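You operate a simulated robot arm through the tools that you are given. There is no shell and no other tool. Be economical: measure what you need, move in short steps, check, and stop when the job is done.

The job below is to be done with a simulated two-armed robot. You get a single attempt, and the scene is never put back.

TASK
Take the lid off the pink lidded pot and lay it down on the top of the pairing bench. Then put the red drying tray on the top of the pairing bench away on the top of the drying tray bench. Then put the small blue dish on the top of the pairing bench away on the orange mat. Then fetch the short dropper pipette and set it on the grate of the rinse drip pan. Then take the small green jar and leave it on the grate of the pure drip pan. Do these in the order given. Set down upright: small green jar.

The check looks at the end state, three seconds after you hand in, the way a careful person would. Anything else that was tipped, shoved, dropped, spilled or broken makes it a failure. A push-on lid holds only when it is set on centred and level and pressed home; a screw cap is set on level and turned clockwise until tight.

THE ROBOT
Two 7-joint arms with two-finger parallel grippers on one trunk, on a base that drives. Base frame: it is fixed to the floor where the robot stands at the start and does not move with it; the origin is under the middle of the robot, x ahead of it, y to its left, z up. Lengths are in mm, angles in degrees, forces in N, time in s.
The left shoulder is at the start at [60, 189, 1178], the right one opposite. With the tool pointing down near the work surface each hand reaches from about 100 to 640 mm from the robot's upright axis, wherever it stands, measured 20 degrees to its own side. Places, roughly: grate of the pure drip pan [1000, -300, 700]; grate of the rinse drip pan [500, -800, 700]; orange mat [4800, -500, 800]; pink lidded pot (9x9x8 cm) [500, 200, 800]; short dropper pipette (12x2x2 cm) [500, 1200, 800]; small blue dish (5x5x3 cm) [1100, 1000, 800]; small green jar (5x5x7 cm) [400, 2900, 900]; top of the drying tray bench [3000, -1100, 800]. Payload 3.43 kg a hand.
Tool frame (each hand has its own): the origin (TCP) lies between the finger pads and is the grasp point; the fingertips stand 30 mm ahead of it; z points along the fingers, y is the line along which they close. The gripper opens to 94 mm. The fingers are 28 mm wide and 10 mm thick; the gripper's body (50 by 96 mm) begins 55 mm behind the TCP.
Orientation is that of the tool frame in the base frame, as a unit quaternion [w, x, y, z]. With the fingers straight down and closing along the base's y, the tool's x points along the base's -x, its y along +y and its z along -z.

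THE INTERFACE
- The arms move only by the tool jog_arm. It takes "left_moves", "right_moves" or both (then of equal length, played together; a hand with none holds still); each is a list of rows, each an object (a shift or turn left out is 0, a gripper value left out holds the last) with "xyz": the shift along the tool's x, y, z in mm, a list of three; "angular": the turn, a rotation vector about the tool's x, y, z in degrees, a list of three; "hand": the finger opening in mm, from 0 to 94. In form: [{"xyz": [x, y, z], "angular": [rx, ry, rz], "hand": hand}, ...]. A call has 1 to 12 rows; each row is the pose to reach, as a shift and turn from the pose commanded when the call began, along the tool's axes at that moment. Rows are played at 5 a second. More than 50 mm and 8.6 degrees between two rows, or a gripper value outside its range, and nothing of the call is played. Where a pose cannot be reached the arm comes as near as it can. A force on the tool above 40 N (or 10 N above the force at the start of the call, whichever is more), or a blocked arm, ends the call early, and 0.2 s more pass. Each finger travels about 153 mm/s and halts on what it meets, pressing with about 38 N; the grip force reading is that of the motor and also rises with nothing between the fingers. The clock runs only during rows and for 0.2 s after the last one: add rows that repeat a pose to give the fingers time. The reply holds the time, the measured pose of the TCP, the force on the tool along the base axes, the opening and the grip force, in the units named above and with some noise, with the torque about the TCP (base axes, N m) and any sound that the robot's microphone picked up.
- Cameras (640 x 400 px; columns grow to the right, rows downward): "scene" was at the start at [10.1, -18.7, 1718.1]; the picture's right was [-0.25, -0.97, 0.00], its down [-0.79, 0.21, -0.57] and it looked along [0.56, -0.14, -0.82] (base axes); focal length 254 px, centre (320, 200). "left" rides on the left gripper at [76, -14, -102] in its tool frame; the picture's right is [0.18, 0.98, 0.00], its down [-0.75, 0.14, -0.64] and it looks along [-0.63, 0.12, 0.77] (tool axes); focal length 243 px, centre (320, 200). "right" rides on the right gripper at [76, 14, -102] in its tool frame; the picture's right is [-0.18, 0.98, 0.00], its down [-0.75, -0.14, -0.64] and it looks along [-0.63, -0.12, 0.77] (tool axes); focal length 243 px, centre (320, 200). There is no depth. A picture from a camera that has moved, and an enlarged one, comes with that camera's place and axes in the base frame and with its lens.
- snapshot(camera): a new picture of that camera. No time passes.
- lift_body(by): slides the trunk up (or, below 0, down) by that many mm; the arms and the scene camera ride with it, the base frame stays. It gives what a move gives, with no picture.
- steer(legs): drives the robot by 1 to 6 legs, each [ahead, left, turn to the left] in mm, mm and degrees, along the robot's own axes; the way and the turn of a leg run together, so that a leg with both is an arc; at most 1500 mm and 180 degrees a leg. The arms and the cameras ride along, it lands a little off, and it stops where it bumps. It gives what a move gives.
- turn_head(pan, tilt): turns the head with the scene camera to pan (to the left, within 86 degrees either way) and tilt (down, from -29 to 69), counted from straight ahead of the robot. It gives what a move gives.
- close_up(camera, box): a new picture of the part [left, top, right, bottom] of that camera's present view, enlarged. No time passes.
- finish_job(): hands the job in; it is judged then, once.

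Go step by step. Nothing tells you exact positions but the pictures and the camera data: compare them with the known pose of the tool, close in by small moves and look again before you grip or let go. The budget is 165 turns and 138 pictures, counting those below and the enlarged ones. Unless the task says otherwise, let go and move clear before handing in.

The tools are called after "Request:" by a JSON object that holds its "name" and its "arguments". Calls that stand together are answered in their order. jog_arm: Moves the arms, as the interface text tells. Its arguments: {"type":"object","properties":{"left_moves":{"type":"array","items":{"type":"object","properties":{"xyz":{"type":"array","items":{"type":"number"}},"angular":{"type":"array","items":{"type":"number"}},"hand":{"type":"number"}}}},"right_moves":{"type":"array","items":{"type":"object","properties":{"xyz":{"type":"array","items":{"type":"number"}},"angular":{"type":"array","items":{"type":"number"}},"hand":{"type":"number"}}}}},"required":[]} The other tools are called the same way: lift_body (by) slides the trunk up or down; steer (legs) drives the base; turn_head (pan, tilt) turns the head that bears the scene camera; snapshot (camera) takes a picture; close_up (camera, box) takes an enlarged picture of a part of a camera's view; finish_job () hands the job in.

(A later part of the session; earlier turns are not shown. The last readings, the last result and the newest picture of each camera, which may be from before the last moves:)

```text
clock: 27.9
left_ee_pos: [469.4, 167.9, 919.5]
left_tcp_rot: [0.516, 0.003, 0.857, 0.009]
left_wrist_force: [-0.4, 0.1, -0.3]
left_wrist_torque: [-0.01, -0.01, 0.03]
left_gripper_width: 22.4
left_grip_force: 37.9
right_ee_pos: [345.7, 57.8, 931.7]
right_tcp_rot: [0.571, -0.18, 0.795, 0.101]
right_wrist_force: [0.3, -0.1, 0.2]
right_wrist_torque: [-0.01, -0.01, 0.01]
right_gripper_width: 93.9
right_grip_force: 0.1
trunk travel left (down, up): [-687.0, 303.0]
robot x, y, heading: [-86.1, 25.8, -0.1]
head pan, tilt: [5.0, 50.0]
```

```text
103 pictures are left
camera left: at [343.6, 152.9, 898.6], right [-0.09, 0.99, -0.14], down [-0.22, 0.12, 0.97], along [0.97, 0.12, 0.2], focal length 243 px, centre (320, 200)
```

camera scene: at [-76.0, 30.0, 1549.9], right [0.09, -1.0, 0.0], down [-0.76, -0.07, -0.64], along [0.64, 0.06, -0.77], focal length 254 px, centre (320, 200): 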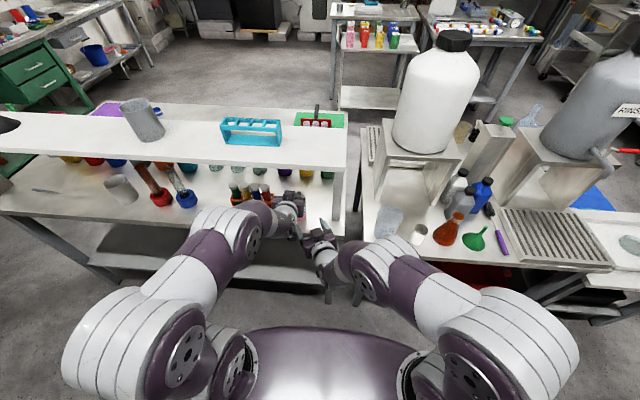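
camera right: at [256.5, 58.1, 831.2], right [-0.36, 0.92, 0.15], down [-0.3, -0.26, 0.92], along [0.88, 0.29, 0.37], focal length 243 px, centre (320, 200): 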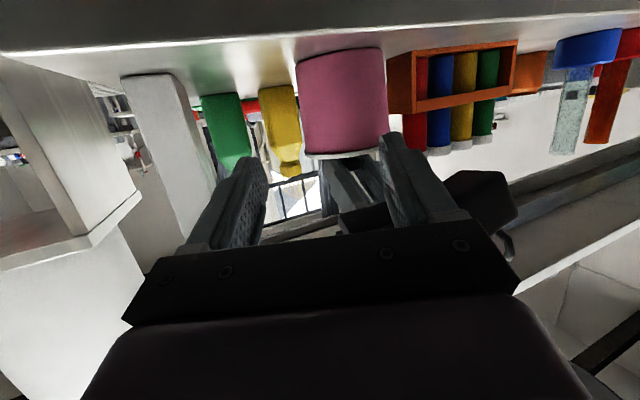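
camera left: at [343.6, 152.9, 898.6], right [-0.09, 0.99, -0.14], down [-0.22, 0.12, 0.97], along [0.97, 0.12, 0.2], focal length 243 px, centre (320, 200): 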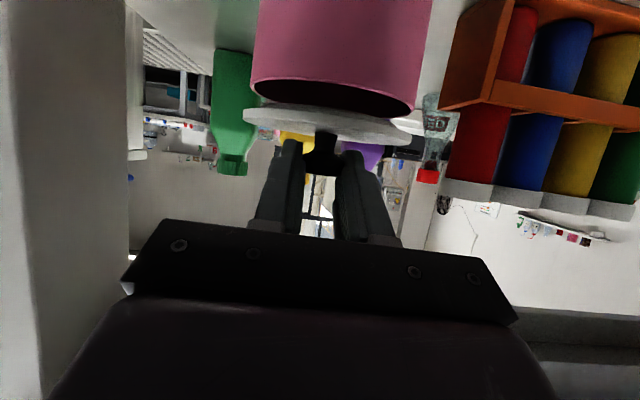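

Lid is off and the pot stays. I raise it, back out, shift left to the free bench area and look.

Request:
{"name": "lift_body", "arguments": {"by": 45}}

Request:
{"name": "steer", "arguments": {"legs": [[-200, 0, 0], [0, 320, 0]]}}

Request:
{"name": "turn_head", "arguments": {"pan": 15, "tilt": 40}}

Request:
{"name": "snapshot", "arguments": {"camera": "scene"}}

Request:
{"name": "snapshot", "arguments": {"camera": "left"}}

```text
clock: 28.8
left_ee_pos: [470.1, 166.7, 964.2]
left_tcp_rot: [0.516, 0.003, 0.856, 0.009]
left_wrist_force: [0.0, -0.4, -0.7]
left_wrist_torque: [-0.01, 0.05, -0.02]
left_gripper_width: 22.6
left_grip_force: 38.1
right_ee_pos: [346.3, 57.8, 976.2]
right_tcp_rot: [0.572, -0.179, 0.794, 0.101]
right_wrist_force: [0.5, 0.2, 0.1]
right_wrist_torque: [-0.01, 0.04, 0.0]
right_gripper_width: 93.9
right_grip_force: 0.1
trunk travel left (down, up): [-732.0, 258.0]
robot x, y, heading: [-90.2, 26.3, 0.0]
head pan, tilt: [5.0, 50.0]
```

```text
clock: 32.1
left_ee_pos: [266.7, 486.5, 965.5]
left_tcp_rot: [0.516, 0.003, 0.857, 0.009]
left_wrist_force: [-0.6, 0.7, -0.1]
left_wrist_torque: [0.01, 0.02, -0.02]
left_gripper_width: 22.5
left_grip_force: 38.5
right_ee_pos: [144.3, 376.3, 975.7]
right_tcp_rot: [0.572, -0.18, 0.794, 0.101]
right_wrist_force: [0.2, -0.6, 0.5]
right_wrist_torque: [-0.03, -0.02, -0.02]
right_gripper_width: 93.6
right_grip_force: 0.1
trunk travel left (down, up): [-732.0, 258.0]
robot x, y, heading: [-296.0, 343.2, -0.2]
head pan, tilt: [5.0, 50.0]
```

```text
clock: 32.8
left_ee_pos: [268.3, 484.7, 965.1]
left_tcp_rot: [0.516, 0.003, 0.857, 0.009]
left_wrist_force: [0.8, -0.2, 0.1]
left_wrist_torque: [-0.03, 0.01, 0.01]
left_gripper_width: 22.8
left_grip_force: 38.2
right_ee_pos: [143.4, 376.2, 977.1]
right_tcp_rot: [0.571, -0.179, 0.794, 0.101]
right_wrist_force: [0.3, 0.1, 0.1]
right_wrist_torque: [-0.02, 0.02, 0.01]
right_gripper_width: 94.1
right_grip_force: 0.1
trunk travel left (down, up): [-732.0, 258.0]
robot x, y, heading: [-291.6, 343.9, 0.0]
head pan, tilt: [15.0, 40.0]
```

```text
102 pictures are left
camera scene: at [-270.3, 364.3, 1620.7], right [0.26, -0.97, 0.0], down [-0.62, -0.17, -0.77], along [0.74, 0.2, -0.64], focal length 254 px, centre (320, 200)
```

scene: 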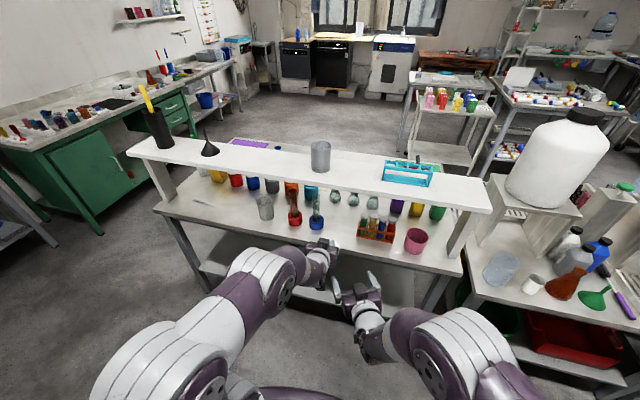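

```text
101 pictures are left
camera left: at [142.1, 470.9, 943.7], right [-0.09, 0.99, -0.14], down [-0.22, 0.12, 0.97], along [0.97, 0.12, 0.2], focal length 243 px, centre (320, 200)
```

left: 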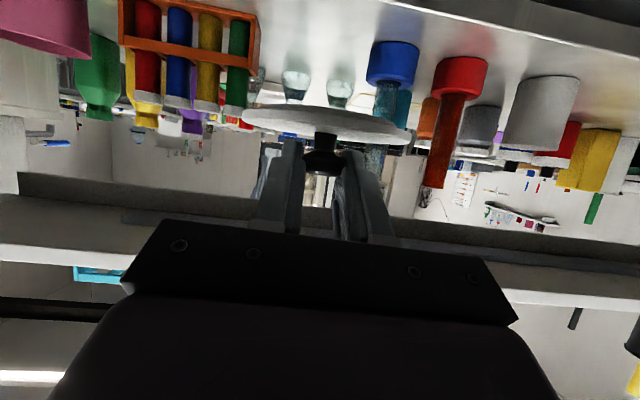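

Request:
{"name": "steer", "arguments": {"legs": [[188, 0, 0]]}}

Request:
{"name": "lift_body", "arguments": {"by": -85}}

Request:
{"name": "snapshot", "arguments": {"camera": "left"}}

Request:
{"name": "snapshot", "arguments": {"camera": "scene"}}

```text
clock: 34.3
left_ee_pos: [455.2, 485.9, 964.1]
left_tcp_rot: [0.516, 0.004, 0.856, 0.008]
left_wrist_force: [0.0, 0.4, 0.0]
left_wrist_torque: [-0.01, -0.02, -0.03]
left_gripper_width: 22.7
left_grip_force: 38.5
right_ee_pos: [330.4, 378.7, 974.5]
right_tcp_rot: [0.572, -0.18, 0.794, 0.101]
right_wrist_force: [0.3, 0.5, 0.2]
right_wrist_torque: [0.03, 0.01, 0.01]
right_gripper_width: 93.8
right_grip_force: 0.1
trunk travel left (down, up): [-732.0, 258.0]
robot x, y, heading: [-106.9, 341.0, -0.1]
head pan, tilt: [15.0, 40.0]
```

```text
clock: 35.5
left_ee_pos: [455.1, 486.3, 879.8]
left_tcp_rot: [0.516, 0.004, 0.856, 0.008]
left_wrist_force: [0.1, -0.5, -0.8]
left_wrist_torque: [0.02, 0.0, -0.01]
left_gripper_width: 22.4
left_grip_force: 37.8
right_ee_pos: [332.4, 376.6, 890.8]
right_tcp_rot: [0.573, -0.18, 0.793, 0.102]
right_wrist_force: [0.9, -1.4, 0.1]
right_wrist_torque: [0.03, 0.03, 0.01]
right_gripper_width: 94.1
right_grip_force: 0.1
trunk travel left (down, up): [-647.0, 343.0]
robot x, y, heading: [-107.8, 343.3, 0.0]
head pan, tilt: [15.0, 40.0]
```

```text
100 pictures are left
camera left: at [328.6, 471.7, 858.9], right [-0.09, 0.99, -0.14], down [-0.22, 0.12, 0.97], along [0.97, 0.12, 0.2], focal length 243 px, centre (320, 200)
```

left: 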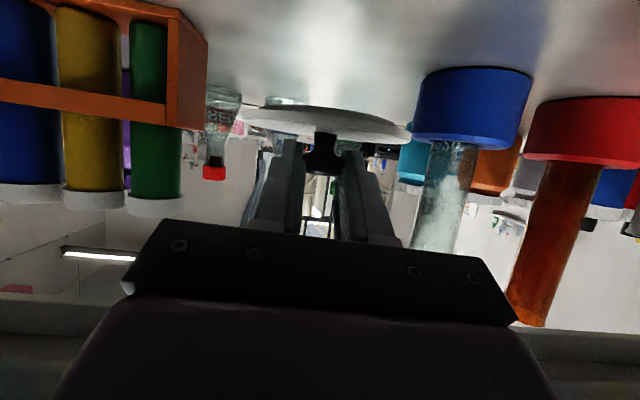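

```text
99 pictures are left
camera scene: at [-83.7, 364.2, 1535.7], right [0.26, -0.97, 0.0], down [-0.62, -0.17, -0.77], along [0.74, 0.2, -0.64], focal length 254 px, centre (320, 200)
```

scene: 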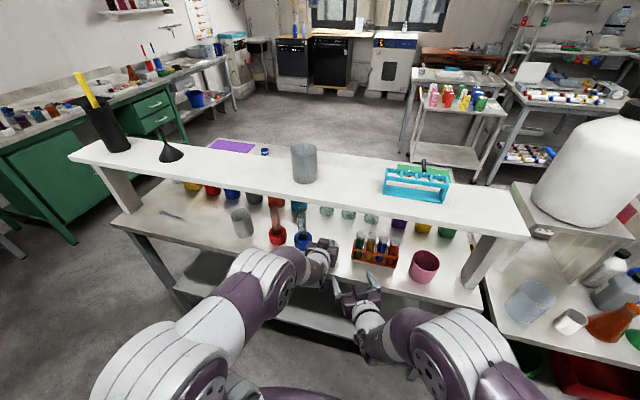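

Request:
{"name": "steer", "arguments": {"legs": [[-12, -3, 0]]}}

Request:
{"name": "lift_body", "arguments": {"by": -28}}

Request:
{"name": "snapshot", "arguments": {"camera": "left"}}

```text
clock: 36.3
left_ee_pos: [444.8, 482.5, 879.1]
left_tcp_rot: [0.516, 0.004, 0.857, 0.008]
left_wrist_force: [-0.1, 0.4, -0.8]
left_wrist_torque: [-0.02, -0.03, 0.01]
left_gripper_width: 22.6
left_grip_force: 38.1
right_ee_pos: [318.6, 374.2, 890.3]
right_tcp_rot: [0.571, -0.18, 0.794, 0.101]
right_wrist_force: [-0.4, -0.5, 0.1]
right_wrist_torque: [-0.03, -0.01, -0.04]
right_gripper_width: 93.9
right_grip_force: 0.2
trunk travel left (down, up): [-647.0, 343.0]
robot x, y, heading: [-118.0, 340.3, 0.1]
head pan, tilt: [15.0, 40.0]
```

```text
clock: 37.0
left_ee_pos: [442.3, 483.5, 852.4]
left_tcp_rot: [0.516, 0.003, 0.857, 0.009]
left_wrist_force: [-1.3, 0.9, -0.5]
left_wrist_torque: [-0.02, 0.02, -0.02]
left_gripper_width: 22.6
left_grip_force: 37.8
right_ee_pos: [318.6, 374.2, 863.0]
right_tcp_rot: [0.572, -0.181, 0.794, 0.102]
right_wrist_force: [-0.2, 0.4, -0.1]
right_wrist_torque: [0.0, 0.0, 0.0]
right_gripper_width: 94.0
right_grip_force: 0.0
trunk travel left (down, up): [-619.0, 371.0]
robot x, y, heading: [-118.6, 342.5, 0.2]
head pan, tilt: [15.0, 40.0]
```

```text
98 pictures are left
camera left: at [316.8, 468.7, 830.7], right [-0.09, 0.99, -0.14], down [-0.22, 0.12, 0.97], along [0.97, 0.12, 0.2], focal length 243 px, centre (320, 200)
```

left: 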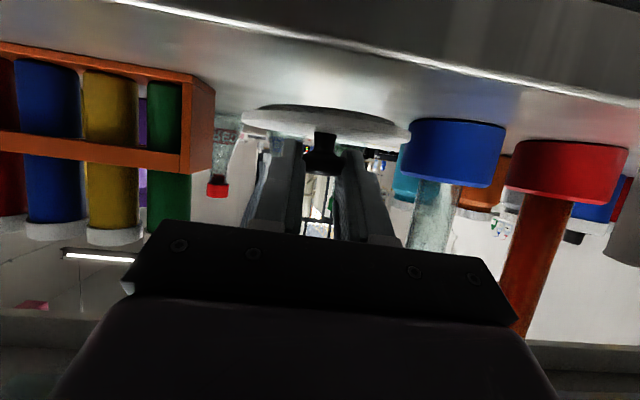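

Request:
{"name": "lift_body", "arguments": {"by": -6}}

Request:
{"name": "lift_body", "arguments": {"by": -3}}

Request:
{"name": "close_up", "arguments": {"camera": "left", "box": [200, 70, 460, 230]}}

```text
clock: 37.6
left_ee_pos: [444.1, 483.6, 844.7]
left_tcp_rot: [0.516, 0.002, 0.857, 0.009]
left_wrist_force: [-0.1, 0.1, 0.6]
left_wrist_torque: [-0.02, 0.0, 0.0]
left_gripper_width: 22.5
left_grip_force: 37.7
right_ee_pos: [319.5, 373.7, 857.1]
right_tcp_rot: [0.572, -0.18, 0.794, 0.102]
right_wrist_force: [-0.2, -0.1, -0.3]
right_wrist_torque: [0.01, 0.03, -0.01]
right_gripper_width: 94.1
right_grip_force: 0.1
trunk travel left (down, up): [-613.0, 377.0]
robot x, y, heading: [-114.7, 341.8, -0.1]
head pan, tilt: [15.0, 40.0]
```

```text
clock: 38.1
left_ee_pos: [442.5, 484.4, 842.1]
left_tcp_rot: [0.516, 0.003, 0.857, 0.009]
left_wrist_force: [0.6, -0.2, 0.0]
left_wrist_torque: [0.01, -0.01, 0.01]
left_gripper_width: 22.7
left_grip_force: 37.7
right_ee_pos: [318.8, 375.1, 854.6]
right_tcp_rot: [0.571, -0.181, 0.794, 0.102]
right_wrist_force: [0.0, 0.5, 0.2]
right_wrist_torque: [-0.04, 0.0, -0.03]
right_gripper_width: 94.0
right_grip_force: 0.1
trunk travel left (down, up): [-610.0, 380.0]
robot x, y, heading: [-115.1, 341.4, -0.1]
head pan, tilt: [15.0, 40.0]
```

```text
2.46 times, centred on (330, 150) of left
camera zoom: at [316.8, 468.7, 821.7], right [-0.09, 0.99, -0.14], down [-0.22, 0.12, 0.97], along [0.97, 0.12, 0.2], focal length 597 px, centre (295, 323)
```

zoom: 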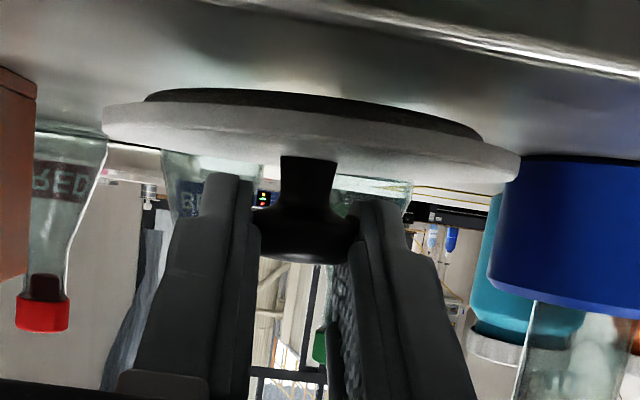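

Request:
{"name": "lift_body", "arguments": {"by": -3}}

Request:
{"name": "lift_body", "arguments": {"by": -2}}

Request:
{"name": "close_up", "arguments": {"camera": "left", "box": [200, 70, 460, 230]}}

```text
clock: 38.6
left_ee_pos: [443.0, 484.0, 839.7]
left_tcp_rot: [0.516, 0.003, 0.857, 0.008]
left_wrist_force: [-0.4, 0.2, 0.8]
left_wrist_torque: [0.02, -0.01, 0.02]
left_gripper_width: 22.5
left_grip_force: 38.0
right_ee_pos: [317.3, 375.3, 850.6]
right_tcp_rot: [0.572, -0.18, 0.794, 0.101]
right_wrist_force: [0.4, -1.1, 0.1]
right_wrist_torque: [0.01, -0.03, 0.0]
right_gripper_width: 94.2
right_grip_force: 0.0
trunk travel left (down, up): [-607.0, 383.0]
robot x, y, heading: [-116.1, 338.1, 0.1]
head pan, tilt: [15.0, 40.0]
```

```text
clock: 39.1
left_ee_pos: [443.0, 483.0, 837.9]
left_tcp_rot: [0.516, 0.002, 0.857, 0.01]
left_wrist_force: [0.0, 0.3, -0.4]
left_wrist_torque: [0.01, 0.0, 0.0]
left_gripper_width: 22.5
left_grip_force: 38.1
right_ee_pos: [318.6, 373.6, 848.5]
right_tcp_rot: [0.572, -0.181, 0.794, 0.102]
right_wrist_force: [-0.4, -0.7, 0.3]
right_wrist_torque: [-0.02, 0.01, -0.02]
right_gripper_width: 94.0
right_grip_force: 0.1
trunk travel left (down, up): [-605.0, 385.0]
robot x, y, heading: [-118.9, 342.4, -0.1]
head pan, tilt: [15.0, 40.0]
```

```text
2.46 times, centred on (330, 150) of left
camera zoom: at [316.8, 468.7, 816.7], right [-0.09, 0.99, -0.14], down [-0.22, 0.12, 0.97], along [0.97, 0.12, 0.2], focal length 597 px, centre (295, 323)
```

zoom: 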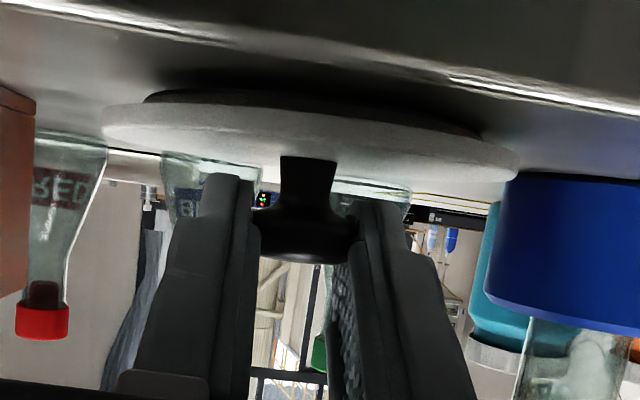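

Request:
{"name": "lift_body", "arguments": {"by": -2}}

Request:
{"name": "lift_body", "arguments": {"by": -1.5}}

Request:
{"name": "close_up", "arguments": {"camera": "left", "box": [200, 70, 460, 230]}}

```text
clock: 39.7
left_ee_pos: [442.6, 483.1, 837.9]
left_tcp_rot: [0.517, 0.002, 0.856, 0.01]
left_wrist_force: [-0.1, -1.0, 7.1]
left_wrist_torque: [0.24, -0.01, -0.02]
left_gripper_width: 22.8
left_grip_force: 37.6
right_ee_pos: [319.5, 374.5, 847.0]
right_tcp_rot: [0.572, -0.181, 0.793, 0.102]
right_wrist_force: [0.7, 0.8, -0.2]
right_wrist_torque: [0.02, 0.02, 0.02]
right_gripper_width: 94.1
right_grip_force: 0.1
trunk travel left (down, up): [-603.0, 387.0]
robot x, y, heading: [-117.8, 337.7, 0.0]
head pan, tilt: [15.0, 40.0]
```

```text
clock: 40.2
left_ee_pos: [442.9, 482.5, 835.4]
left_tcp_rot: [0.517, 0.003, 0.856, 0.009]
left_wrist_force: [1.7, -1.4, 12.7]
left_wrist_torque: [0.18, 0.07, -0.08]
left_gripper_width: 22.4
left_grip_force: 37.6
right_ee_pos: [318.4, 373.5, 847.4]
right_tcp_rot: [0.572, -0.181, 0.793, 0.102]
right_wrist_force: [-0.1, 0.1, -0.4]
right_wrist_torque: [-0.03, -0.03, 0.01]
right_gripper_width: 94.1
right_grip_force: 0.0
trunk travel left (down, up): [-602.0, 388.0]
robot x, y, heading: [-118.0, 340.5, 0.2]
head pan, tilt: [15.0, 40.0]
```

```text
2.46 times, centred on (330, 150) of left
camera zoom: at [317.0, 468.1, 814.6], right [-0.09, 0.99, -0.14], down [-0.22, 0.12, 0.97], along [0.97, 0.12, 0.21], focal length 597 px, centre (295, 323)
```

zoom: 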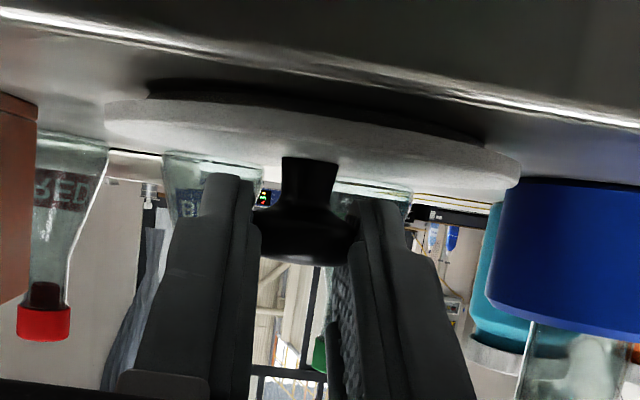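

Contact felt; I release the lid and back straight out.

Request:
{"name": "jog_arm", "arguments": {"left_moves": [{"hand": 30}, {"hand": 45}, {"hand": 50}, {"hand": 50}]}}

Request:
{"name": "steer", "arguments": {"legs": [[-160, 0, 0]]}}

Request:
{"name": "snapshot", "arguments": {"camera": "left"}}

Request:
{"name": "snapshot", "arguments": {"camera": "scene"}}

```text
clock: 41.2
left_ee_pos: [442.5, 482.6, 834.7]
left_tcp_rot: [0.516, 0.003, 0.857, 0.009]
left_wrist_force: [-1.3, 0.6, 4.8]
left_wrist_torque: [-0.1, -0.07, -0.01]
left_gripper_width: 49.3
left_grip_force: 0.0
right_ee_pos: [318.8, 374.6, 845.2]
right_tcp_rot: [0.573, -0.18, 0.794, 0.101]
right_wrist_force: [-0.5, 0.6, 0.2]
right_wrist_torque: [0.0, -0.02, -0.01]
right_gripper_width: 94.3
right_grip_force: 0.1
trunk travel left (down, up): [-602.0, 388.0]
robot x, y, heading: [-114.9, 337.6, -0.1]
head pan, tilt: [15.0, 40.0]
```

```text
clock: 42.6
left_ee_pos: [281.8, 482.3, 836.2]
left_tcp_rot: [0.516, 0.003, 0.856, 0.009]
left_wrist_force: [-0.1, -0.2, 0.1]
left_wrist_torque: [-0.03, 0.0, 0.01]
left_gripper_width: 50.1
left_grip_force: 0.1
right_ee_pos: [157.4, 374.1, 846.1]
right_tcp_rot: [0.572, -0.181, 0.793, 0.102]
right_wrist_force: [-1.1, -0.7, -0.2]
right_wrist_torque: [0.02, 0.0, -0.03]
right_gripper_width: 94.2
right_grip_force: 0.0
trunk travel left (down, up): [-602.0, 388.0]
robot x, y, heading: [-277.8, 340.7, 0.1]
head pan, tilt: [15.0, 40.0]
```

```text
94 pictures are left
camera left: at [155.4, 468.3, 813.7], right [-0.09, 0.99, -0.14], down [-0.22, 0.12, 0.97], along [0.97, 0.12, 0.2], focal length 243 px, centre (320, 200)
```

left: 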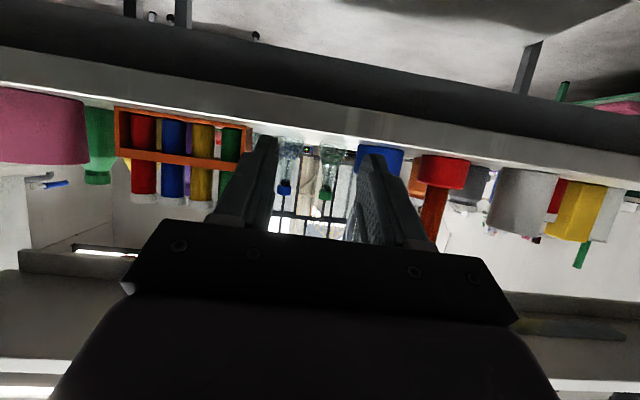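

```text
93 pictures are left
camera scene: at [-257.6, 361.1, 1490.2], right [0.26, -0.97, 0.0], down [-0.62, -0.17, -0.77], along [0.74, 0.2, -0.64], focal length 254 px, centre (320, 200)
```

scene: 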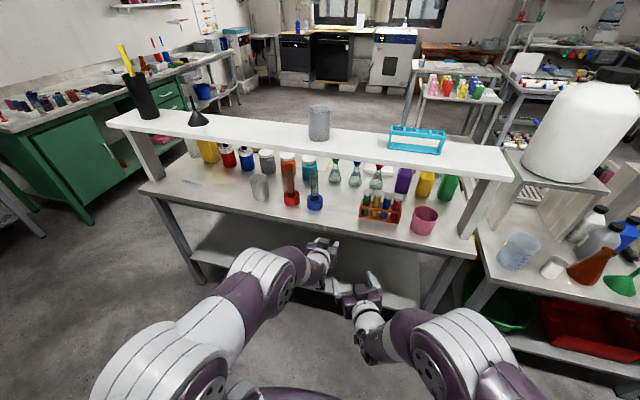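

Request:
{"name": "close_up", "arguments": {"camera": "scene", "box": [240, 150, 460, 290]}}

Request:
{"name": "close_up", "arguments": {"camera": "left", "box": [200, 100, 440, 240]}}

```text
2.86 times, centred on (350, 220) of scene
camera zoom: at [-257.6, 361.1, 1490.2], right [0.26, -0.97, 0.0], down [-0.62, -0.17, -0.77], along [0.74, 0.2, -0.64], focal length 726 px, centre (234, 143)
```

zoom: 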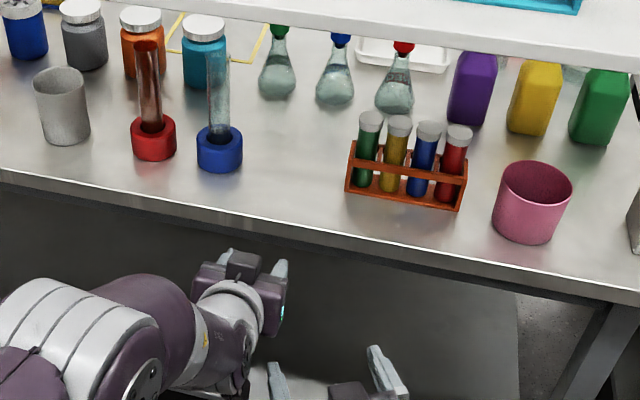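

```text
2.67 times, centred on (320, 170) of left
camera zoom: at [155.4, 468.3, 813.7], right [-0.09, 0.99, -0.14], down [-0.22, 0.12, 0.97], along [0.97, 0.12, 0.2], focal length 647 px, centre (320, 280)
```

zoom: 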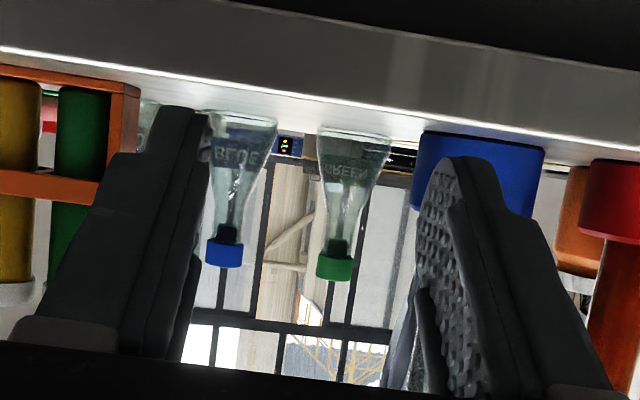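

The lid isn't on the bench: the fingers likely dragged it off. I look for it below.

Request:
{"name": "steer", "arguments": {"legs": [[-350, 0, 0]]}}

Request:
{"name": "turn_head", "arguments": {"pan": 5, "tilt": 55}}

Request:
{"name": "snapshot", "arguments": {"camera": "scene"}}

Request:
{"name": "snapshot", "arguments": {"camera": "left"}}

Request:
{"name": "snapshot", "arguments": {"camera": "right"}}

```text
clock: 44.3
left_ee_pos: [68.3, 486.4, 840.3]
left_tcp_rot: [0.522, -0.002, 0.853, 0.011]
left_wrist_force: [1.0, -1.0, -1.5]
left_wrist_torque: [0.0, -0.03, 0.03]
left_gripper_width: 50.1
left_grip_force: 0.1
right_ee_pos: [-54.8, 379.2, 850.5]
right_tcp_rot: [0.577, -0.186, 0.789, 0.104]
right_wrist_force: [1.5, -0.3, -0.1]
right_wrist_torque: [0.01, -0.03, 0.03]
right_gripper_width: 93.8
right_grip_force: 0.2
trunk travel left (down, up): [-602.0, 388.0]
robot x, y, heading: [-476.6, 340.0, 0.8]
head pan, tilt: [15.0, 40.0]
stopped in leg 1: the robot was blocked; the commanded pose is now the measured one
```

```text
clock: 45.1
left_ee_pos: [71.7, 487.6, 838.7]
left_tcp_rot: [0.52, -0.001, 0.854, 0.011]
left_wrist_force: [-0.3, -0.5, -1.1]
left_wrist_torque: [0.0, 0.01, 0.0]
left_gripper_width: 50.1
left_grip_force: 0.1
right_ee_pos: [-52.3, 377.0, 849.1]
right_tcp_rot: [0.576, -0.184, 0.79, 0.103]
right_wrist_force: [0.7, 0.7, 1.0]
right_wrist_torque: [-0.01, -0.01, -0.01]
right_gripper_width: 94.1
right_grip_force: 0.0
trunk travel left (down, up): [-602.0, 388.0]
robot x, y, heading: [-483.1, 335.3, 0.6]
head pan, tilt: [5.0, 55.0]
```

```text
90 pictures are left
camera scene: at [-467.3, 345.3, 1469.6], right [0.1, -1.0, 0.0], down [-0.82, -0.08, -0.57], along [0.57, 0.05, -0.82], focal length 254 px, centre (320, 200)
```

scene: 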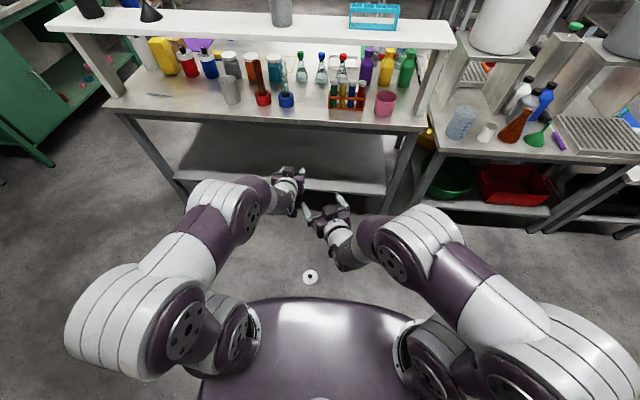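

```text
89 pictures are left
camera left: at [-54.5, 471.3, 816.8], right [-0.1, 0.98, -0.15], down [-0.23, 0.12, 0.97], along [0.97, 0.13, 0.21], focal length 243 px, centre (320, 200)
```

left: 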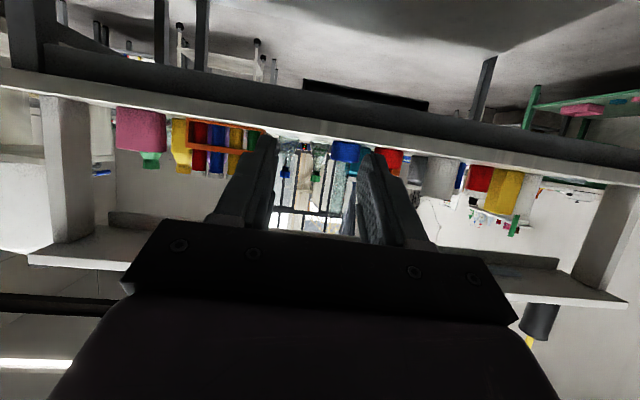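

```text
88 pictures are left
camera right: at [-168.3, 338.4, 806.7], right [-0.35, 0.93, 0.13], down [-0.3, -0.24, 0.92], along [0.89, 0.29, 0.36], focal length 243 px, centre (320, 200)
```

right: 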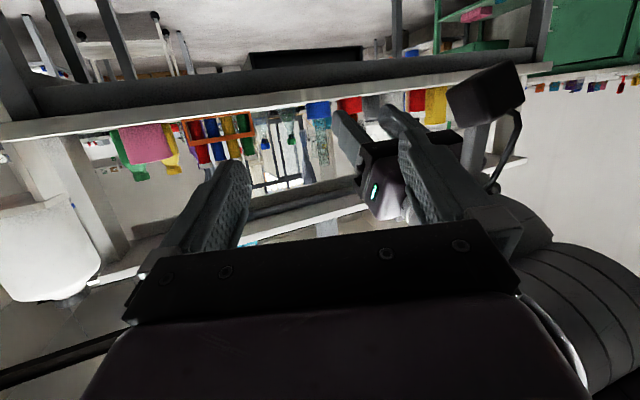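

The lid lies knob-up on the floor near (4,441). I clear the right hand to the right, then point the left hand down.

Request:
{"name": "jog_arm", "arguments": {"right_moves": [{"xyz": [6, -36, -16]}, {"xyz": [12, -72, -32]}, {"xyz": [18, -108, -48]}, {"xyz": [25, -145, -64]}, {"xyz": [31, -181, -79]}]}}

Request:
{"name": "jog_arm", "arguments": {"left_moves": [{"xyz": [0, -4, -8], "angular": [0, 8, 0]}, {"xyz": [0, -8, -16], "angular": [0, 16, 0]}, {"xyz": [0, -14, -25], "angular": [0, 24, 0]}, {"xyz": [2, -20, -35], "angular": [0, 32, 0]}, {"xyz": [2, -26, -45], "angular": [0, 40, 0]}, {"xyz": [3, -32, -55], "angular": [0, 48, 0]}, {"xyz": [4, -38, -65], "angular": [0, 56, 0]}, {"xyz": [4, -45, -74], "angular": [0, 62.7, 0]}]}}

Request:
{"name": "close_up", "arguments": {"camera": "scene", "box": [240, 200, 400, 300]}}

```text
clock: 46.3
left_ee_pos: [70.1, 487.0, 839.4]
left_tcp_rot: [0.52, -0.002, 0.854, 0.011]
left_wrist_force: [0.3, 0.3, -0.8]
left_wrist_torque: [0.0, 0.0, 0.03]
left_gripper_width: 50.2
left_grip_force: 0.2
right_ee_pos: [-59.7, 360.3, 865.8]
right_tcp_rot: [0.572, -0.18, 0.793, 0.102]
right_wrist_force: [-0.5, 0.0, 0.0]
right_wrist_torque: [0.01, -0.03, 0.0]
right_gripper_width: 93.9
right_grip_force: 0.1
right hand out of reach, approached as far as the arm can: row 1, 2, 3, 4, 5
trunk travel left (down, up): [-602.0, 388.0]
robot x, y, heading: [-479.6, 339.5, 0.5]
head pan, tilt: [5.0, 55.0]
```

```text
clock: 48.1
left_ee_pos: [2.8, 441.6, 868.6]
left_tcp_rot: [-0.002, -0.007, 1.0, 0.009]
left_wrist_force: [0.4, -0.7, 0.3]
left_wrist_torque: [0.03, 0.07, 0.02]
left_gripper_width: 49.9
left_grip_force: 0.0
left hand out of reach, approached as far as the arm can: row 5
right_ee_pos: [-58.9, 361.3, 865.7]
right_tcp_rot: [0.572, -0.181, 0.794, 0.102]
right_wrist_force: [-1.7, 0.4, 0.6]
right_wrist_torque: [0.0, 0.02, 0.01]
right_gripper_width: 93.9
right_grip_force: 0.0
trunk travel left (down, up): [-602.0, 388.0]
robot x, y, heading: [-482.4, 340.8, 0.7]
head pan, tilt: [5.0, 55.0]
```

```text
4.00 times, centred on (320, 250) of scene
camera zoom: at [-467.0, 345.4, 1469.5], right [0.1, -1.0, 0.0], down [-0.82, -0.08, -0.57], along [0.57, 0.06, -0.82], focal length 1016 px, centre (320, 0)
```

zoom: 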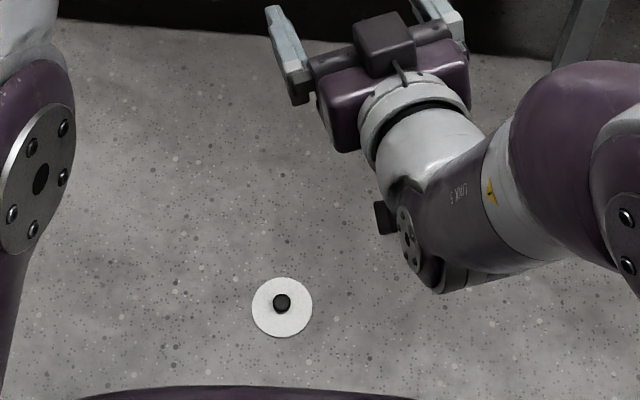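

Request:
{"name": "jog_arm", "arguments": {"right_moves": [{"xyz": [-1, -13, -15], "angular": [1.26, 7.05, 2.23]}, {"xyz": [-2, -26, -30], "angular": [2.52, 14.1, 4.46]}, {"xyz": [-3, -40, -46], "angular": [3.78, 21.15, 6.69]}, {"xyz": [-4, -53, -61], "angular": [5.04, 28.2, 8.92]}, {"xyz": [-5, -66, -77], "angular": [6.3, 35.25, 11.15]}, {"xyz": [-6, -80, -92], "angular": [7.56, 42.3, 13.38]}, {"xyz": [-7, -93, -108], "angular": [8.82, 49.35, 15.61]}, {"xyz": [-8, -106, -123], "angular": [10.1, 56.4, 17.84]}, {"xyz": [-9, -120, -139], "angular": [11.3, 63.45, 20.07]}, {"xyz": [-9, -133, -154], "angular": [12.6, 70.5, 22.3]}]}}

Request:
{"name": "lift_body", "arguments": {"by": -590}}

Request:
{"name": "snapshot", "arguments": {"camera": "left"}}

Request:
{"name": "snapshot", "arguments": {"camera": "scene"}}

```text
clock: 50.3
left_ee_pos: [2.3, 443.3, 869.6]
left_tcp_rot: [0.0, -0.009, 1.0, 0.009]
left_wrist_force: [-0.7, 0.1, 0.6]
left_wrist_torque: [0.03, 0.0, -0.01]
left_gripper_width: 49.8
left_grip_force: 0.0
right_ee_pos: [-134.5, 185.7, 928.8]
right_tcp_rot: [0.004, -0.005, 1.0, 0.0]
right_wrist_force: [-0.3, 0.8, 0.0]
right_wrist_torque: [-0.04, -0.02, 0.03]
right_gripper_width: 93.9
right_grip_force: 0.0
right hand out of reach, approached as far as the arm can: row 1, 2, 3, 7, 8
trunk travel left (down, up): [-602.0, 388.0]
robot x, y, heading: [-482.3, 340.8, 0.7]
head pan, tilt: [5.0, 55.0]
```

```text
refused: -590 is not a number from -400 to 400
```

```text
86 pictures are left
camera left: at [-72.4, 425.6, 969.4], right [-0.2, 0.98, 0.02], down [0.75, 0.14, 0.65], along [0.63, 0.14, -0.76], focal length 243 px, centre (320, 200)
```

left: 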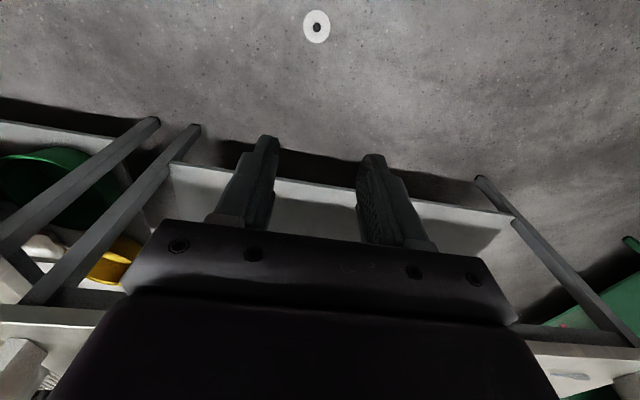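

```text
85 pictures are left
camera scene: at [-468.2, 345.4, 1469.5], right [0.1, -0.99, 0.0], down [-0.82, -0.08, -0.57], along [0.57, 0.06, -0.82], focal length 254 px, centre (320, 200)
```

scene: 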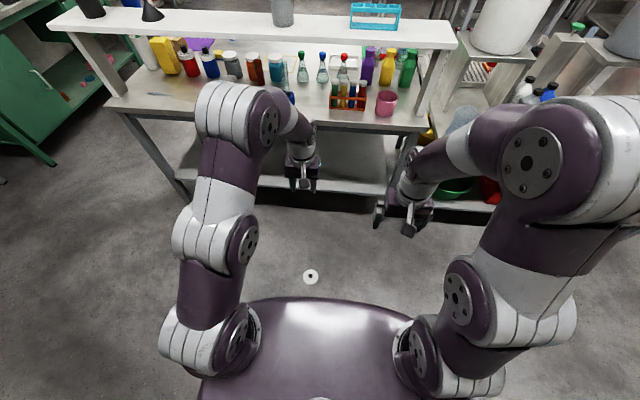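

Request:
{"name": "lift_body", "arguments": {"by": -400}}

Request:
{"name": "lift_body", "arguments": {"by": -170}}

Request:
{"name": "jog_arm", "arguments": {"left_moves": [{"xyz": [0, 2, 40]}, {"xyz": [0, 2, 80]}, {"xyz": [0, 2, 120]}, {"xyz": [0, 2, 150]}]}}

Request:
{"name": "snapshot", "arguments": {"camera": "left"}}

```text
clock: 54.1
left_ee_pos: [2.7, 443.1, 467.3]
left_tcp_rot: [-0.001, -0.01, 1.0, 0.009]
left_wrist_force: [-0.1, -0.6, 0.7]
left_wrist_torque: [0.02, 0.05, 0.0]
left_gripper_width: 50.3
left_grip_force: 0.1
right_ee_pos: [-135.4, 186.3, 529.4]
right_tcp_rot: [0.005, -0.006, 1.0, 0.0]
right_wrist_force: [0.0, 0.6, 0.4]
right_wrist_torque: [0.0, 0.03, -0.04]
right_gripper_width: 94.1
right_grip_force: 0.0
trunk travel left (down, up): [-202.0, 788.0]
robot x, y, heading: [-478.5, 340.6, 0.9]
head pan, tilt: [5.0, 55.0]
```

```text
clock: 56.0
left_ee_pos: [2.9, 444.1, 298.4]
left_tcp_rot: [0.0, -0.01, 1.0, 0.009]
left_wrist_force: [0.6, -0.9, -0.1]
left_wrist_torque: [-0.02, -0.02, 0.0]
left_gripper_width: 50.0
left_grip_force: 0.1
right_ee_pos: [-135.4, 187.1, 359.0]
right_tcp_rot: [0.006, -0.007, 1.0, 0.001]
right_wrist_force: [-0.2, 0.4, 1.2]
right_wrist_torque: [0.0, 0.0, -0.01]
right_gripper_width: 94.2
right_grip_force: 0.0
trunk travel left (down, up): [-32.0, 958.0]
robot x, y, heading: [-482.7, 340.2, 0.8]
head pan, tilt: [5.0, 55.0]
```

```text
clock: 57.0
left_ee_pos: [3.5, 449.5, 147.6]
left_tcp_rot: [0.0, -0.01, 1.0, 0.009]
left_wrist_force: [0.0, -0.1, -0.1]
left_wrist_torque: [0.02, 0.0, 0.02]
left_gripper_width: 50.0
left_grip_force: 0.0
right_ee_pos: [-135.9, 185.0, 358.8]
right_tcp_rot: [0.006, -0.006, 1.0, 0.0]
right_wrist_force: [-0.5, 0.3, 0.1]
right_wrist_torque: [-0.01, -0.01, 0.05]
right_gripper_width: 93.4
right_grip_force: 0.1
trunk travel left (down, up): [-32.0, 958.0]
robot x, y, heading: [-479.5, 338.2, 0.8]
head pan, tilt: [5.0, 55.0]
```

```text
84 pictures are left
camera left: at [-73.2, 431.8, 248.6], right [-0.2, 0.98, 0.02], down [0.75, 0.14, 0.65], along [0.63, 0.14, -0.76], focal length 243 px, centre (320, 200)
```

left: 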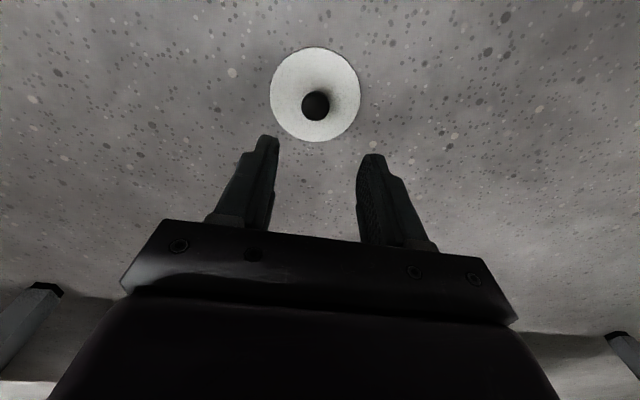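

Request:
{"name": "jog_arm", "arguments": {"left_moves": [{"xyz": [3, -2, 35]}, {"xyz": [6, -4, 65]}]}}

Request:
{"name": "snapshot", "arguments": {"camera": "left"}}

```text
clock: 57.6
left_ee_pos: [-2.4, 446.5, 84.3]
left_tcp_rot: [0.001, -0.009, 1.0, 0.008]
left_wrist_force: [0.0, 0.5, -0.4]
left_wrist_torque: [0.0, 0.04, -0.02]
left_gripper_width: 50.0
left_grip_force: 0.0
right_ee_pos: [-136.2, 187.2, 358.5]
right_tcp_rot: [0.006, -0.006, 1.0, 0.001]
right_wrist_force: [0.5, -0.3, 0.2]
right_wrist_torque: [0.01, -0.03, 0.0]
right_gripper_width: 94.0
right_grip_force: 0.1
trunk travel left (down, up): [-32.0, 958.0]
robot x, y, heading: [-480.3, 338.3, 1.0]
head pan, tilt: [5.0, 55.0]
```

```text
83 pictures are left
camera left: at [-78.8, 428.6, 184.4], right [-0.2, 0.98, 0.02], down [0.75, 0.14, 0.65], along [0.63, 0.14, -0.76], focal length 243 px, centre (320, 200)
```

left: 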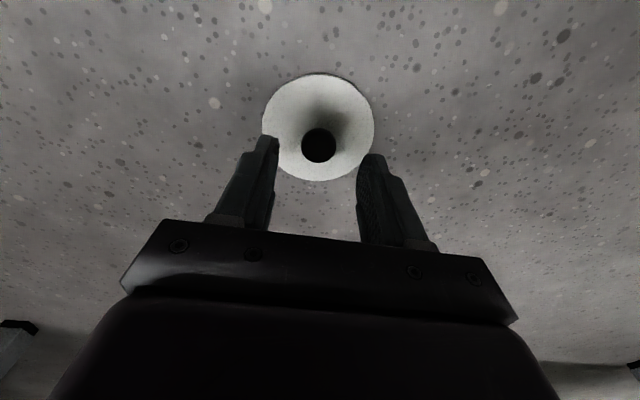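

Request:
{"name": "jog_arm", "arguments": {"left_moves": [{"xyz": [2, -1, 16]}, {"xyz": [4, -1, 32]}, {"xyz": [4, -1, 32], "hand": 30}, {"xyz": [4, -1, 32], "hand": 10}, {"xyz": [4, -1, 32], "hand": 10}, {"xyz": [4, -1, 32], "hand": 10}]}}

Request:
{"name": "snapshot", "arguments": {"camera": "left"}}

```text
clock: 59.0
left_ee_pos: [-6.9, 446.4, 51.3]
left_tcp_rot: [-0.001, -0.01, 1.0, 0.008]
left_wrist_force: [1.0, 0.6, 2.1]
left_wrist_torque: [0.15, -0.04, 0.0]
left_gripper_width: 23.4
left_grip_force: 38.3
right_ee_pos: [-134.8, 187.1, 358.4]
right_tcp_rot: [0.006, -0.008, 1.0, -0.001]
right_wrist_force: [0.2, 0.3, 0.4]
right_wrist_torque: [0.02, 0.0, 0.01]
right_gripper_width: 94.1
right_grip_force: 0.0
trunk travel left (down, up): [-32.0, 958.0]
robot x, y, heading: [-482.2, 336.0, 0.9]
head pan, tilt: [5.0, 55.0]
```

```text
82 pictures are left
camera left: at [-83.1, 428.1, 152.6], right [-0.2, 0.98, 0.02], down [0.75, 0.14, 0.64], along [0.63, 0.14, -0.76], focal length 243 px, centre (320, 200)
```

left: 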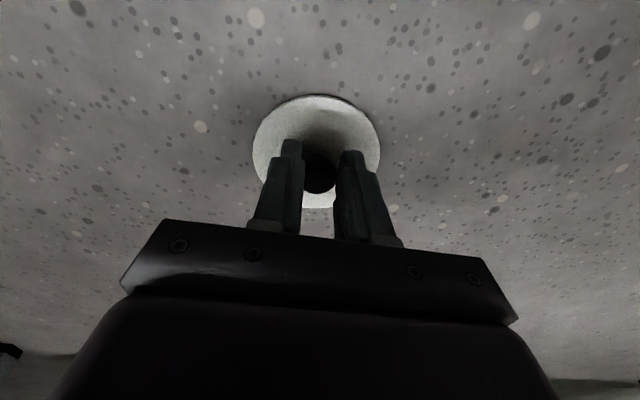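

Request:
{"name": "lift_body", "arguments": {"by": 400}}

Request:
{"name": "lift_body", "arguments": {"by": 400}}

Request:
{"name": "jog_arm", "arguments": {"left_moves": [{"xyz": [0, 0, -45]}, {"xyz": [0, 0, -90]}, {"xyz": [20, 0, -130]}, {"xyz": [40, 0, -170]}]}}

Request:
{"name": "turn_head", "arguments": {"pan": 80, "tilt": 35}}

Request:
{"name": "snapshot", "arguments": {"camera": "scene"}}

Request:
{"name": "snapshot", "arguments": {"camera": "left"}}

```text
clock: 62.9
left_ee_pos: [-6.3, 446.8, 451.9]
left_tcp_rot: [0.0, -0.009, 1.0, 0.008]
left_wrist_force: [0.0, -0.1, -0.2]
left_wrist_torque: [-0.01, 0.0, -0.02]
left_gripper_width: 23.5
left_grip_force: 37.8
right_ee_pos: [-134.6, 186.7, 758.1]
right_tcp_rot: [0.006, -0.007, 1.0, -0.001]
right_wrist_force: [0.3, 0.2, -0.2]
right_wrist_torque: [-0.01, 0.0, 0.01]
right_gripper_width: 93.9
right_grip_force: 0.0
trunk travel left (down, up): [-432.0, 558.0]
robot x, y, heading: [-478.4, 338.8, 0.9]
head pan, tilt: [5.0, 55.0]
```

```text
clock: 66.7
left_ee_pos: [-6.3, 446.2, 852.3]
left_tcp_rot: [-0.001, -0.01, 1.0, 0.008]
left_wrist_force: [0.3, 0.4, -0.7]
left_wrist_torque: [0.0, 0.0, -0.02]
left_gripper_width: 23.3
left_grip_force: 38.7
right_ee_pos: [-134.3, 185.4, 1158.8]
right_tcp_rot: [0.006, -0.008, 1.0, 0.0]
right_wrist_force: [0.1, -0.7, 0.3]
right_wrist_torque: [-0.01, 0.01, 0.01]
right_gripper_width: 94.1
right_grip_force: 0.0
trunk travel left (down, up): [-832.0, 158.0]
robot x, y, heading: [-479.3, 339.6, 0.7]
head pan, tilt: [5.0, 55.0]
```

```text
clock: 67.7
left_ee_pos: [-47.5, 442.5, 1022.7]
left_tcp_rot: [0.001, -0.009, 1.0, 0.008]
left_wrist_force: [0.4, 0.4, -0.2]
left_wrist_torque: [0.01, -0.03, -0.01]
left_gripper_width: 22.9
left_grip_force: 37.3
right_ee_pos: [-135.4, 186.1, 1159.9]
right_tcp_rot: [0.006, -0.007, 1.0, 0.0]
right_wrist_force: [-0.9, 0.1, -0.5]
right_wrist_torque: [0.04, -0.04, -0.01]
right_gripper_width: 94.0
right_grip_force: 0.0
trunk travel left (down, up): [-832.0, 158.0]
robot x, y, heading: [-484.3, 336.2, 0.9]
head pan, tilt: [5.0, 55.0]
```

```text
clock: 69.2
left_ee_pos: [-46.3, 440.5, 1021.5]
left_tcp_rot: [0.0, -0.01, 1.0, 0.009]
left_wrist_force: [0.3, -0.8, -0.4]
left_wrist_torque: [0.01, 0.0, 0.0]
left_gripper_width: 22.4
left_grip_force: 38.2
right_ee_pos: [-133.2, 184.8, 1158.5]
right_tcp_rot: [0.005, -0.007, 1.0, 0.0]
right_wrist_force: [0.9, 0.7, 0.1]
right_wrist_torque: [-0.02, 0.01, 0.04]
right_gripper_width: 93.8
right_grip_force: 0.1
trunk travel left (down, up): [-832.0, 158.0]
robot x, y, heading: [-483.2, 339.8, 1.0]
head pan, tilt: [80.0, 35.0]
```

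```text
81 pictures are left
camera scene: at [-525.2, 424.5, 1727.8], right [0.99, -0.16, 0.0], down [-0.09, -0.57, -0.82], along [0.13, 0.81, -0.57], focal length 254 px, centre (320, 200)
```

scene: 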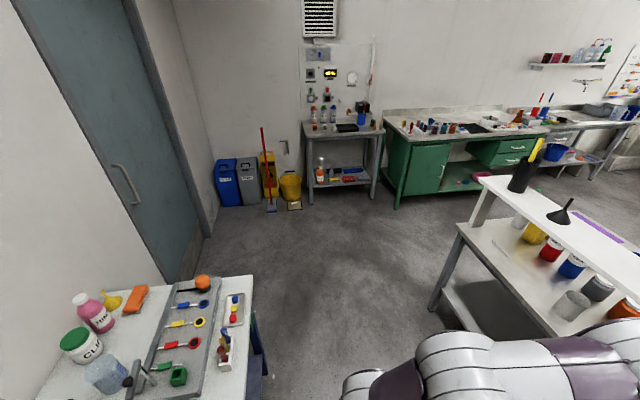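

```text
80 pictures are left
camera left: at [-121.5, 423.8, 1122.3], right [-0.2, 0.98, 0.02], down [0.75, 0.14, 0.64], along [0.63, 0.14, -0.76], focal length 243 px, centre (320, 200)
```

left: 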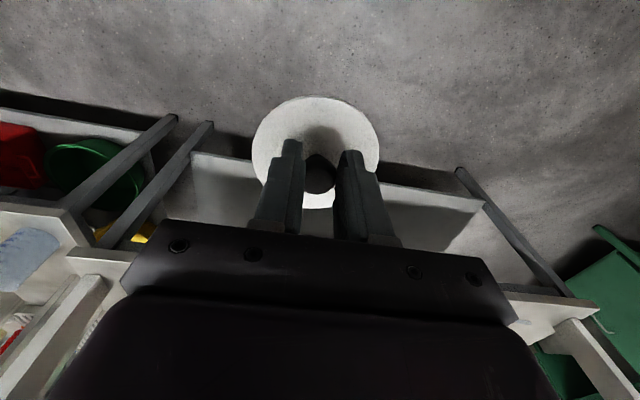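

Lid is held. I drive around the left end of the bench to its open far side, turning in the open floor.

Request:
{"name": "steer", "arguments": {"legs": [[250, 0, -0.9], [0, 1500, 0], [0, 60, 0], [0, 0, 180]]}}

Request:
{"name": "turn_head", "arguments": {"pan": 0, "tilt": 35}}

```text
clock: 69.8
left_ee_pos: [-46.6, 442.4, 1022.5]
left_tcp_rot: [0.0, -0.01, 1.0, 0.008]
left_wrist_force: [-0.6, 0.4, -0.4]
left_wrist_torque: [0.01, 0.03, 0.0]
left_gripper_width: 22.7
left_grip_force: 37.7
right_ee_pos: [-135.2, 186.5, 1159.1]
right_tcp_rot: [0.005, -0.007, 1.0, 0.0]
right_wrist_force: [-0.2, -0.6, 0.2]
right_wrist_torque: [0.01, 0.02, 0.0]
right_gripper_width: 94.0
right_grip_force: 0.1
trunk travel left (down, up): [-832.0, 158.0]
robot x, y, heading: [-480.2, 340.8, 0.7]
head pan, tilt: [80.0, 35.0]
stopped in leg 1: the robot was blocked; the commanded pose is now the measured one
```

```text
clock: 71.3
left_ee_pos: [-46.0, 441.6, 1022.6]
left_tcp_rot: [0.001, -0.01, 1.0, 0.009]
left_wrist_force: [0.2, 0.7, -0.5]
left_wrist_torque: [-0.02, -0.04, 0.01]
left_gripper_width: 22.7
left_grip_force: 37.7
right_ee_pos: [-133.0, 186.5, 1157.4]
right_tcp_rot: [0.005, -0.007, 1.0, 0.0]
right_wrist_force: [0.1, -0.6, 0.6]
right_wrist_torque: [0.0, 0.02, 0.05]
right_gripper_width: 93.9
right_grip_force: 0.1
trunk travel left (down, up): [-832.0, 158.0]
robot x, y, heading: [-480.8, 337.3, 0.7]
head pan, tilt: [0.0, 35.0]
```

Request:
{"name": "steer", "arguments": {"legs": [[60, 0, 0]]}}

```text
clock: 72.3
left_ee_pos: [11.7, 441.9, 1023.2]
left_tcp_rot: [0.002, -0.009, 1.0, 0.009]
left_wrist_force: [-0.6, 0.6, -0.6]
left_wrist_torque: [0.03, 0.02, -0.01]
left_gripper_width: 22.7
left_grip_force: 38.4
right_ee_pos: [-77.6, 187.2, 1160.8]
right_tcp_rot: [0.007, -0.007, 1.0, 0.0]
right_wrist_force: [-0.9, 0.6, 0.1]
right_wrist_torque: [0.0, -0.02, -0.01]
right_gripper_width: 94.0
right_grip_force: 0.1
trunk travel left (down, up): [-832.0, 158.0]
robot x, y, heading: [-422.0, 339.4, 0.7]
head pan, tilt: [0.0, 35.0]
```

Request:
{"name": "steer", "arguments": {"legs": [[190, 0, -0.7], [0, 1500, 0], [0, 60, 0], [0, 0, 180]]}}

Request:
{"name": "snapshot", "arguments": {"camera": "left"}}

```text
clock: 88.8
left_ee_pos: [-680.2, 1794.9, 1021.4]
left_tcp_rot: [0.009, 1.0, 0.012, -0.001]
left_wrist_force: [0.5, -0.1, -0.6]
left_wrist_torque: [-0.02, -0.06, -0.03]
left_gripper_width: 22.6
left_grip_force: 38.9
right_ee_pos: [-590.6, 2048.4, 1158.3]
right_tcp_rot: [0.0, 1.0, 0.009, -0.005]
right_wrist_force: [-0.6, 0.4, -0.1]
right_wrist_torque: [-0.01, 0.02, 0.02]
right_gripper_width: 93.9
right_grip_force: 0.0
trunk travel left (down, up): [-832.0, 158.0]
robot x, y, heading: [-244.0, 1899.8, -178.8]
head pan, tilt: [0.0, 35.0]
```

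```text
79 pictures are left
camera left: at [-603.2, 1811.8, 1122.9], right [0.21, -0.98, 0.02], down [-0.75, -0.15, 0.65], along [-0.63, -0.15, -0.76], focal length 243 px, centre (320, 200)
```

left: 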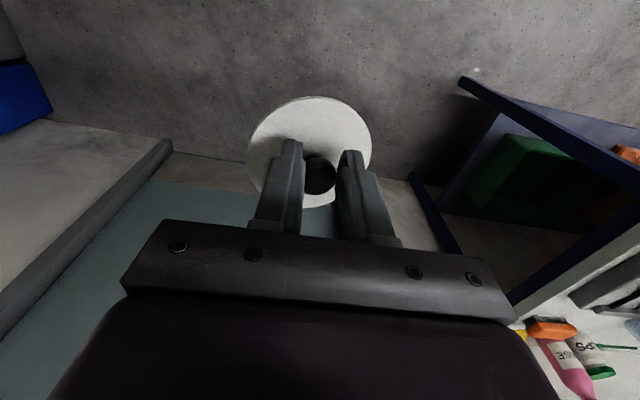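

Request:
{"name": "steer", "arguments": {"legs": [[0, 0, -1.2], [-1500, 0, 0], [-460, 0, 0], [0, 1400, 0]]}}

Request:
{"name": "turn_head", "arguments": {"pan": 0, "tilt": 50}}

Request:
{"name": "snapshot", "arguments": {"camera": "scene"}}

```text
clock: 105.5
left_ee_pos: [1269.6, 408.0, 1021.6]
left_tcp_rot: [0.009, 1.0, 0.001, -0.001]
left_wrist_force: [0.6, -0.1, -0.5]
left_wrist_torque: [0.01, 0.01, 0.03]
left_gripper_width: 22.2
left_grip_force: 37.7
right_ee_pos: [1362.6, 661.1, 1158.7]
right_tcp_rot: [0.001, 1.0, -0.001, -0.005]
right_wrist_force: [0.5, 0.8, 0.3]
right_wrist_torque: [0.0, -0.03, 0.0]
right_gripper_width: 94.0
right_grip_force: 0.0
trunk travel left (down, up): [-832.0, 158.0]
robot x, y, heading: [1701.3, 504.3, 179.9]
head pan, tilt: [0.0, 35.0]
```

```text
clock: 106.2
left_ee_pos: [1270.6, 408.2, 1022.4]
left_tcp_rot: [0.009, 1.0, 0.001, -0.002]
left_wrist_force: [-0.4, -0.2, 1.0]
left_wrist_torque: [-0.01, 0.01, -0.02]
left_gripper_width: 22.6
left_grip_force: 37.5
right_ee_pos: [1362.1, 661.0, 1159.6]
right_tcp_rot: [0.0, 1.0, -0.002, -0.005]
right_wrist_force: [-0.4, -0.2, 0.5]
right_wrist_torque: [0.04, -0.01, -0.03]
right_gripper_width: 94.0
right_grip_force: 0.1
trunk travel left (down, up): [-832.0, 158.0]
robot x, y, heading: [1703.4, 504.0, 180.0]
head pan, tilt: [0.0, 50.0]
```

```text
78 pictures are left
camera scene: at [1688.7, 502.1, 1706.1], right [0.0, 1.0, 0.0], down [0.77, 0.0, -0.64], along [-0.64, 0.0, -0.77], focal length 254 px, centre (320, 200)
```

scene: 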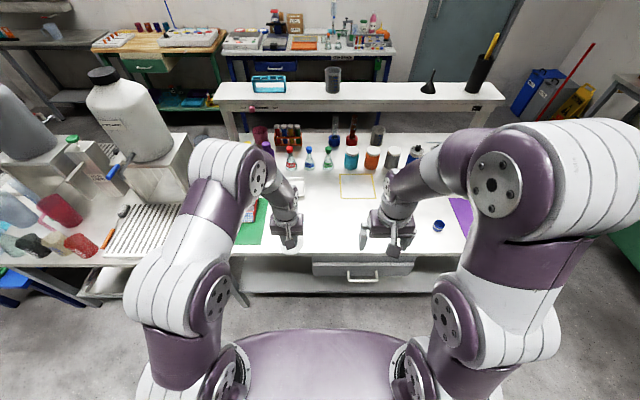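

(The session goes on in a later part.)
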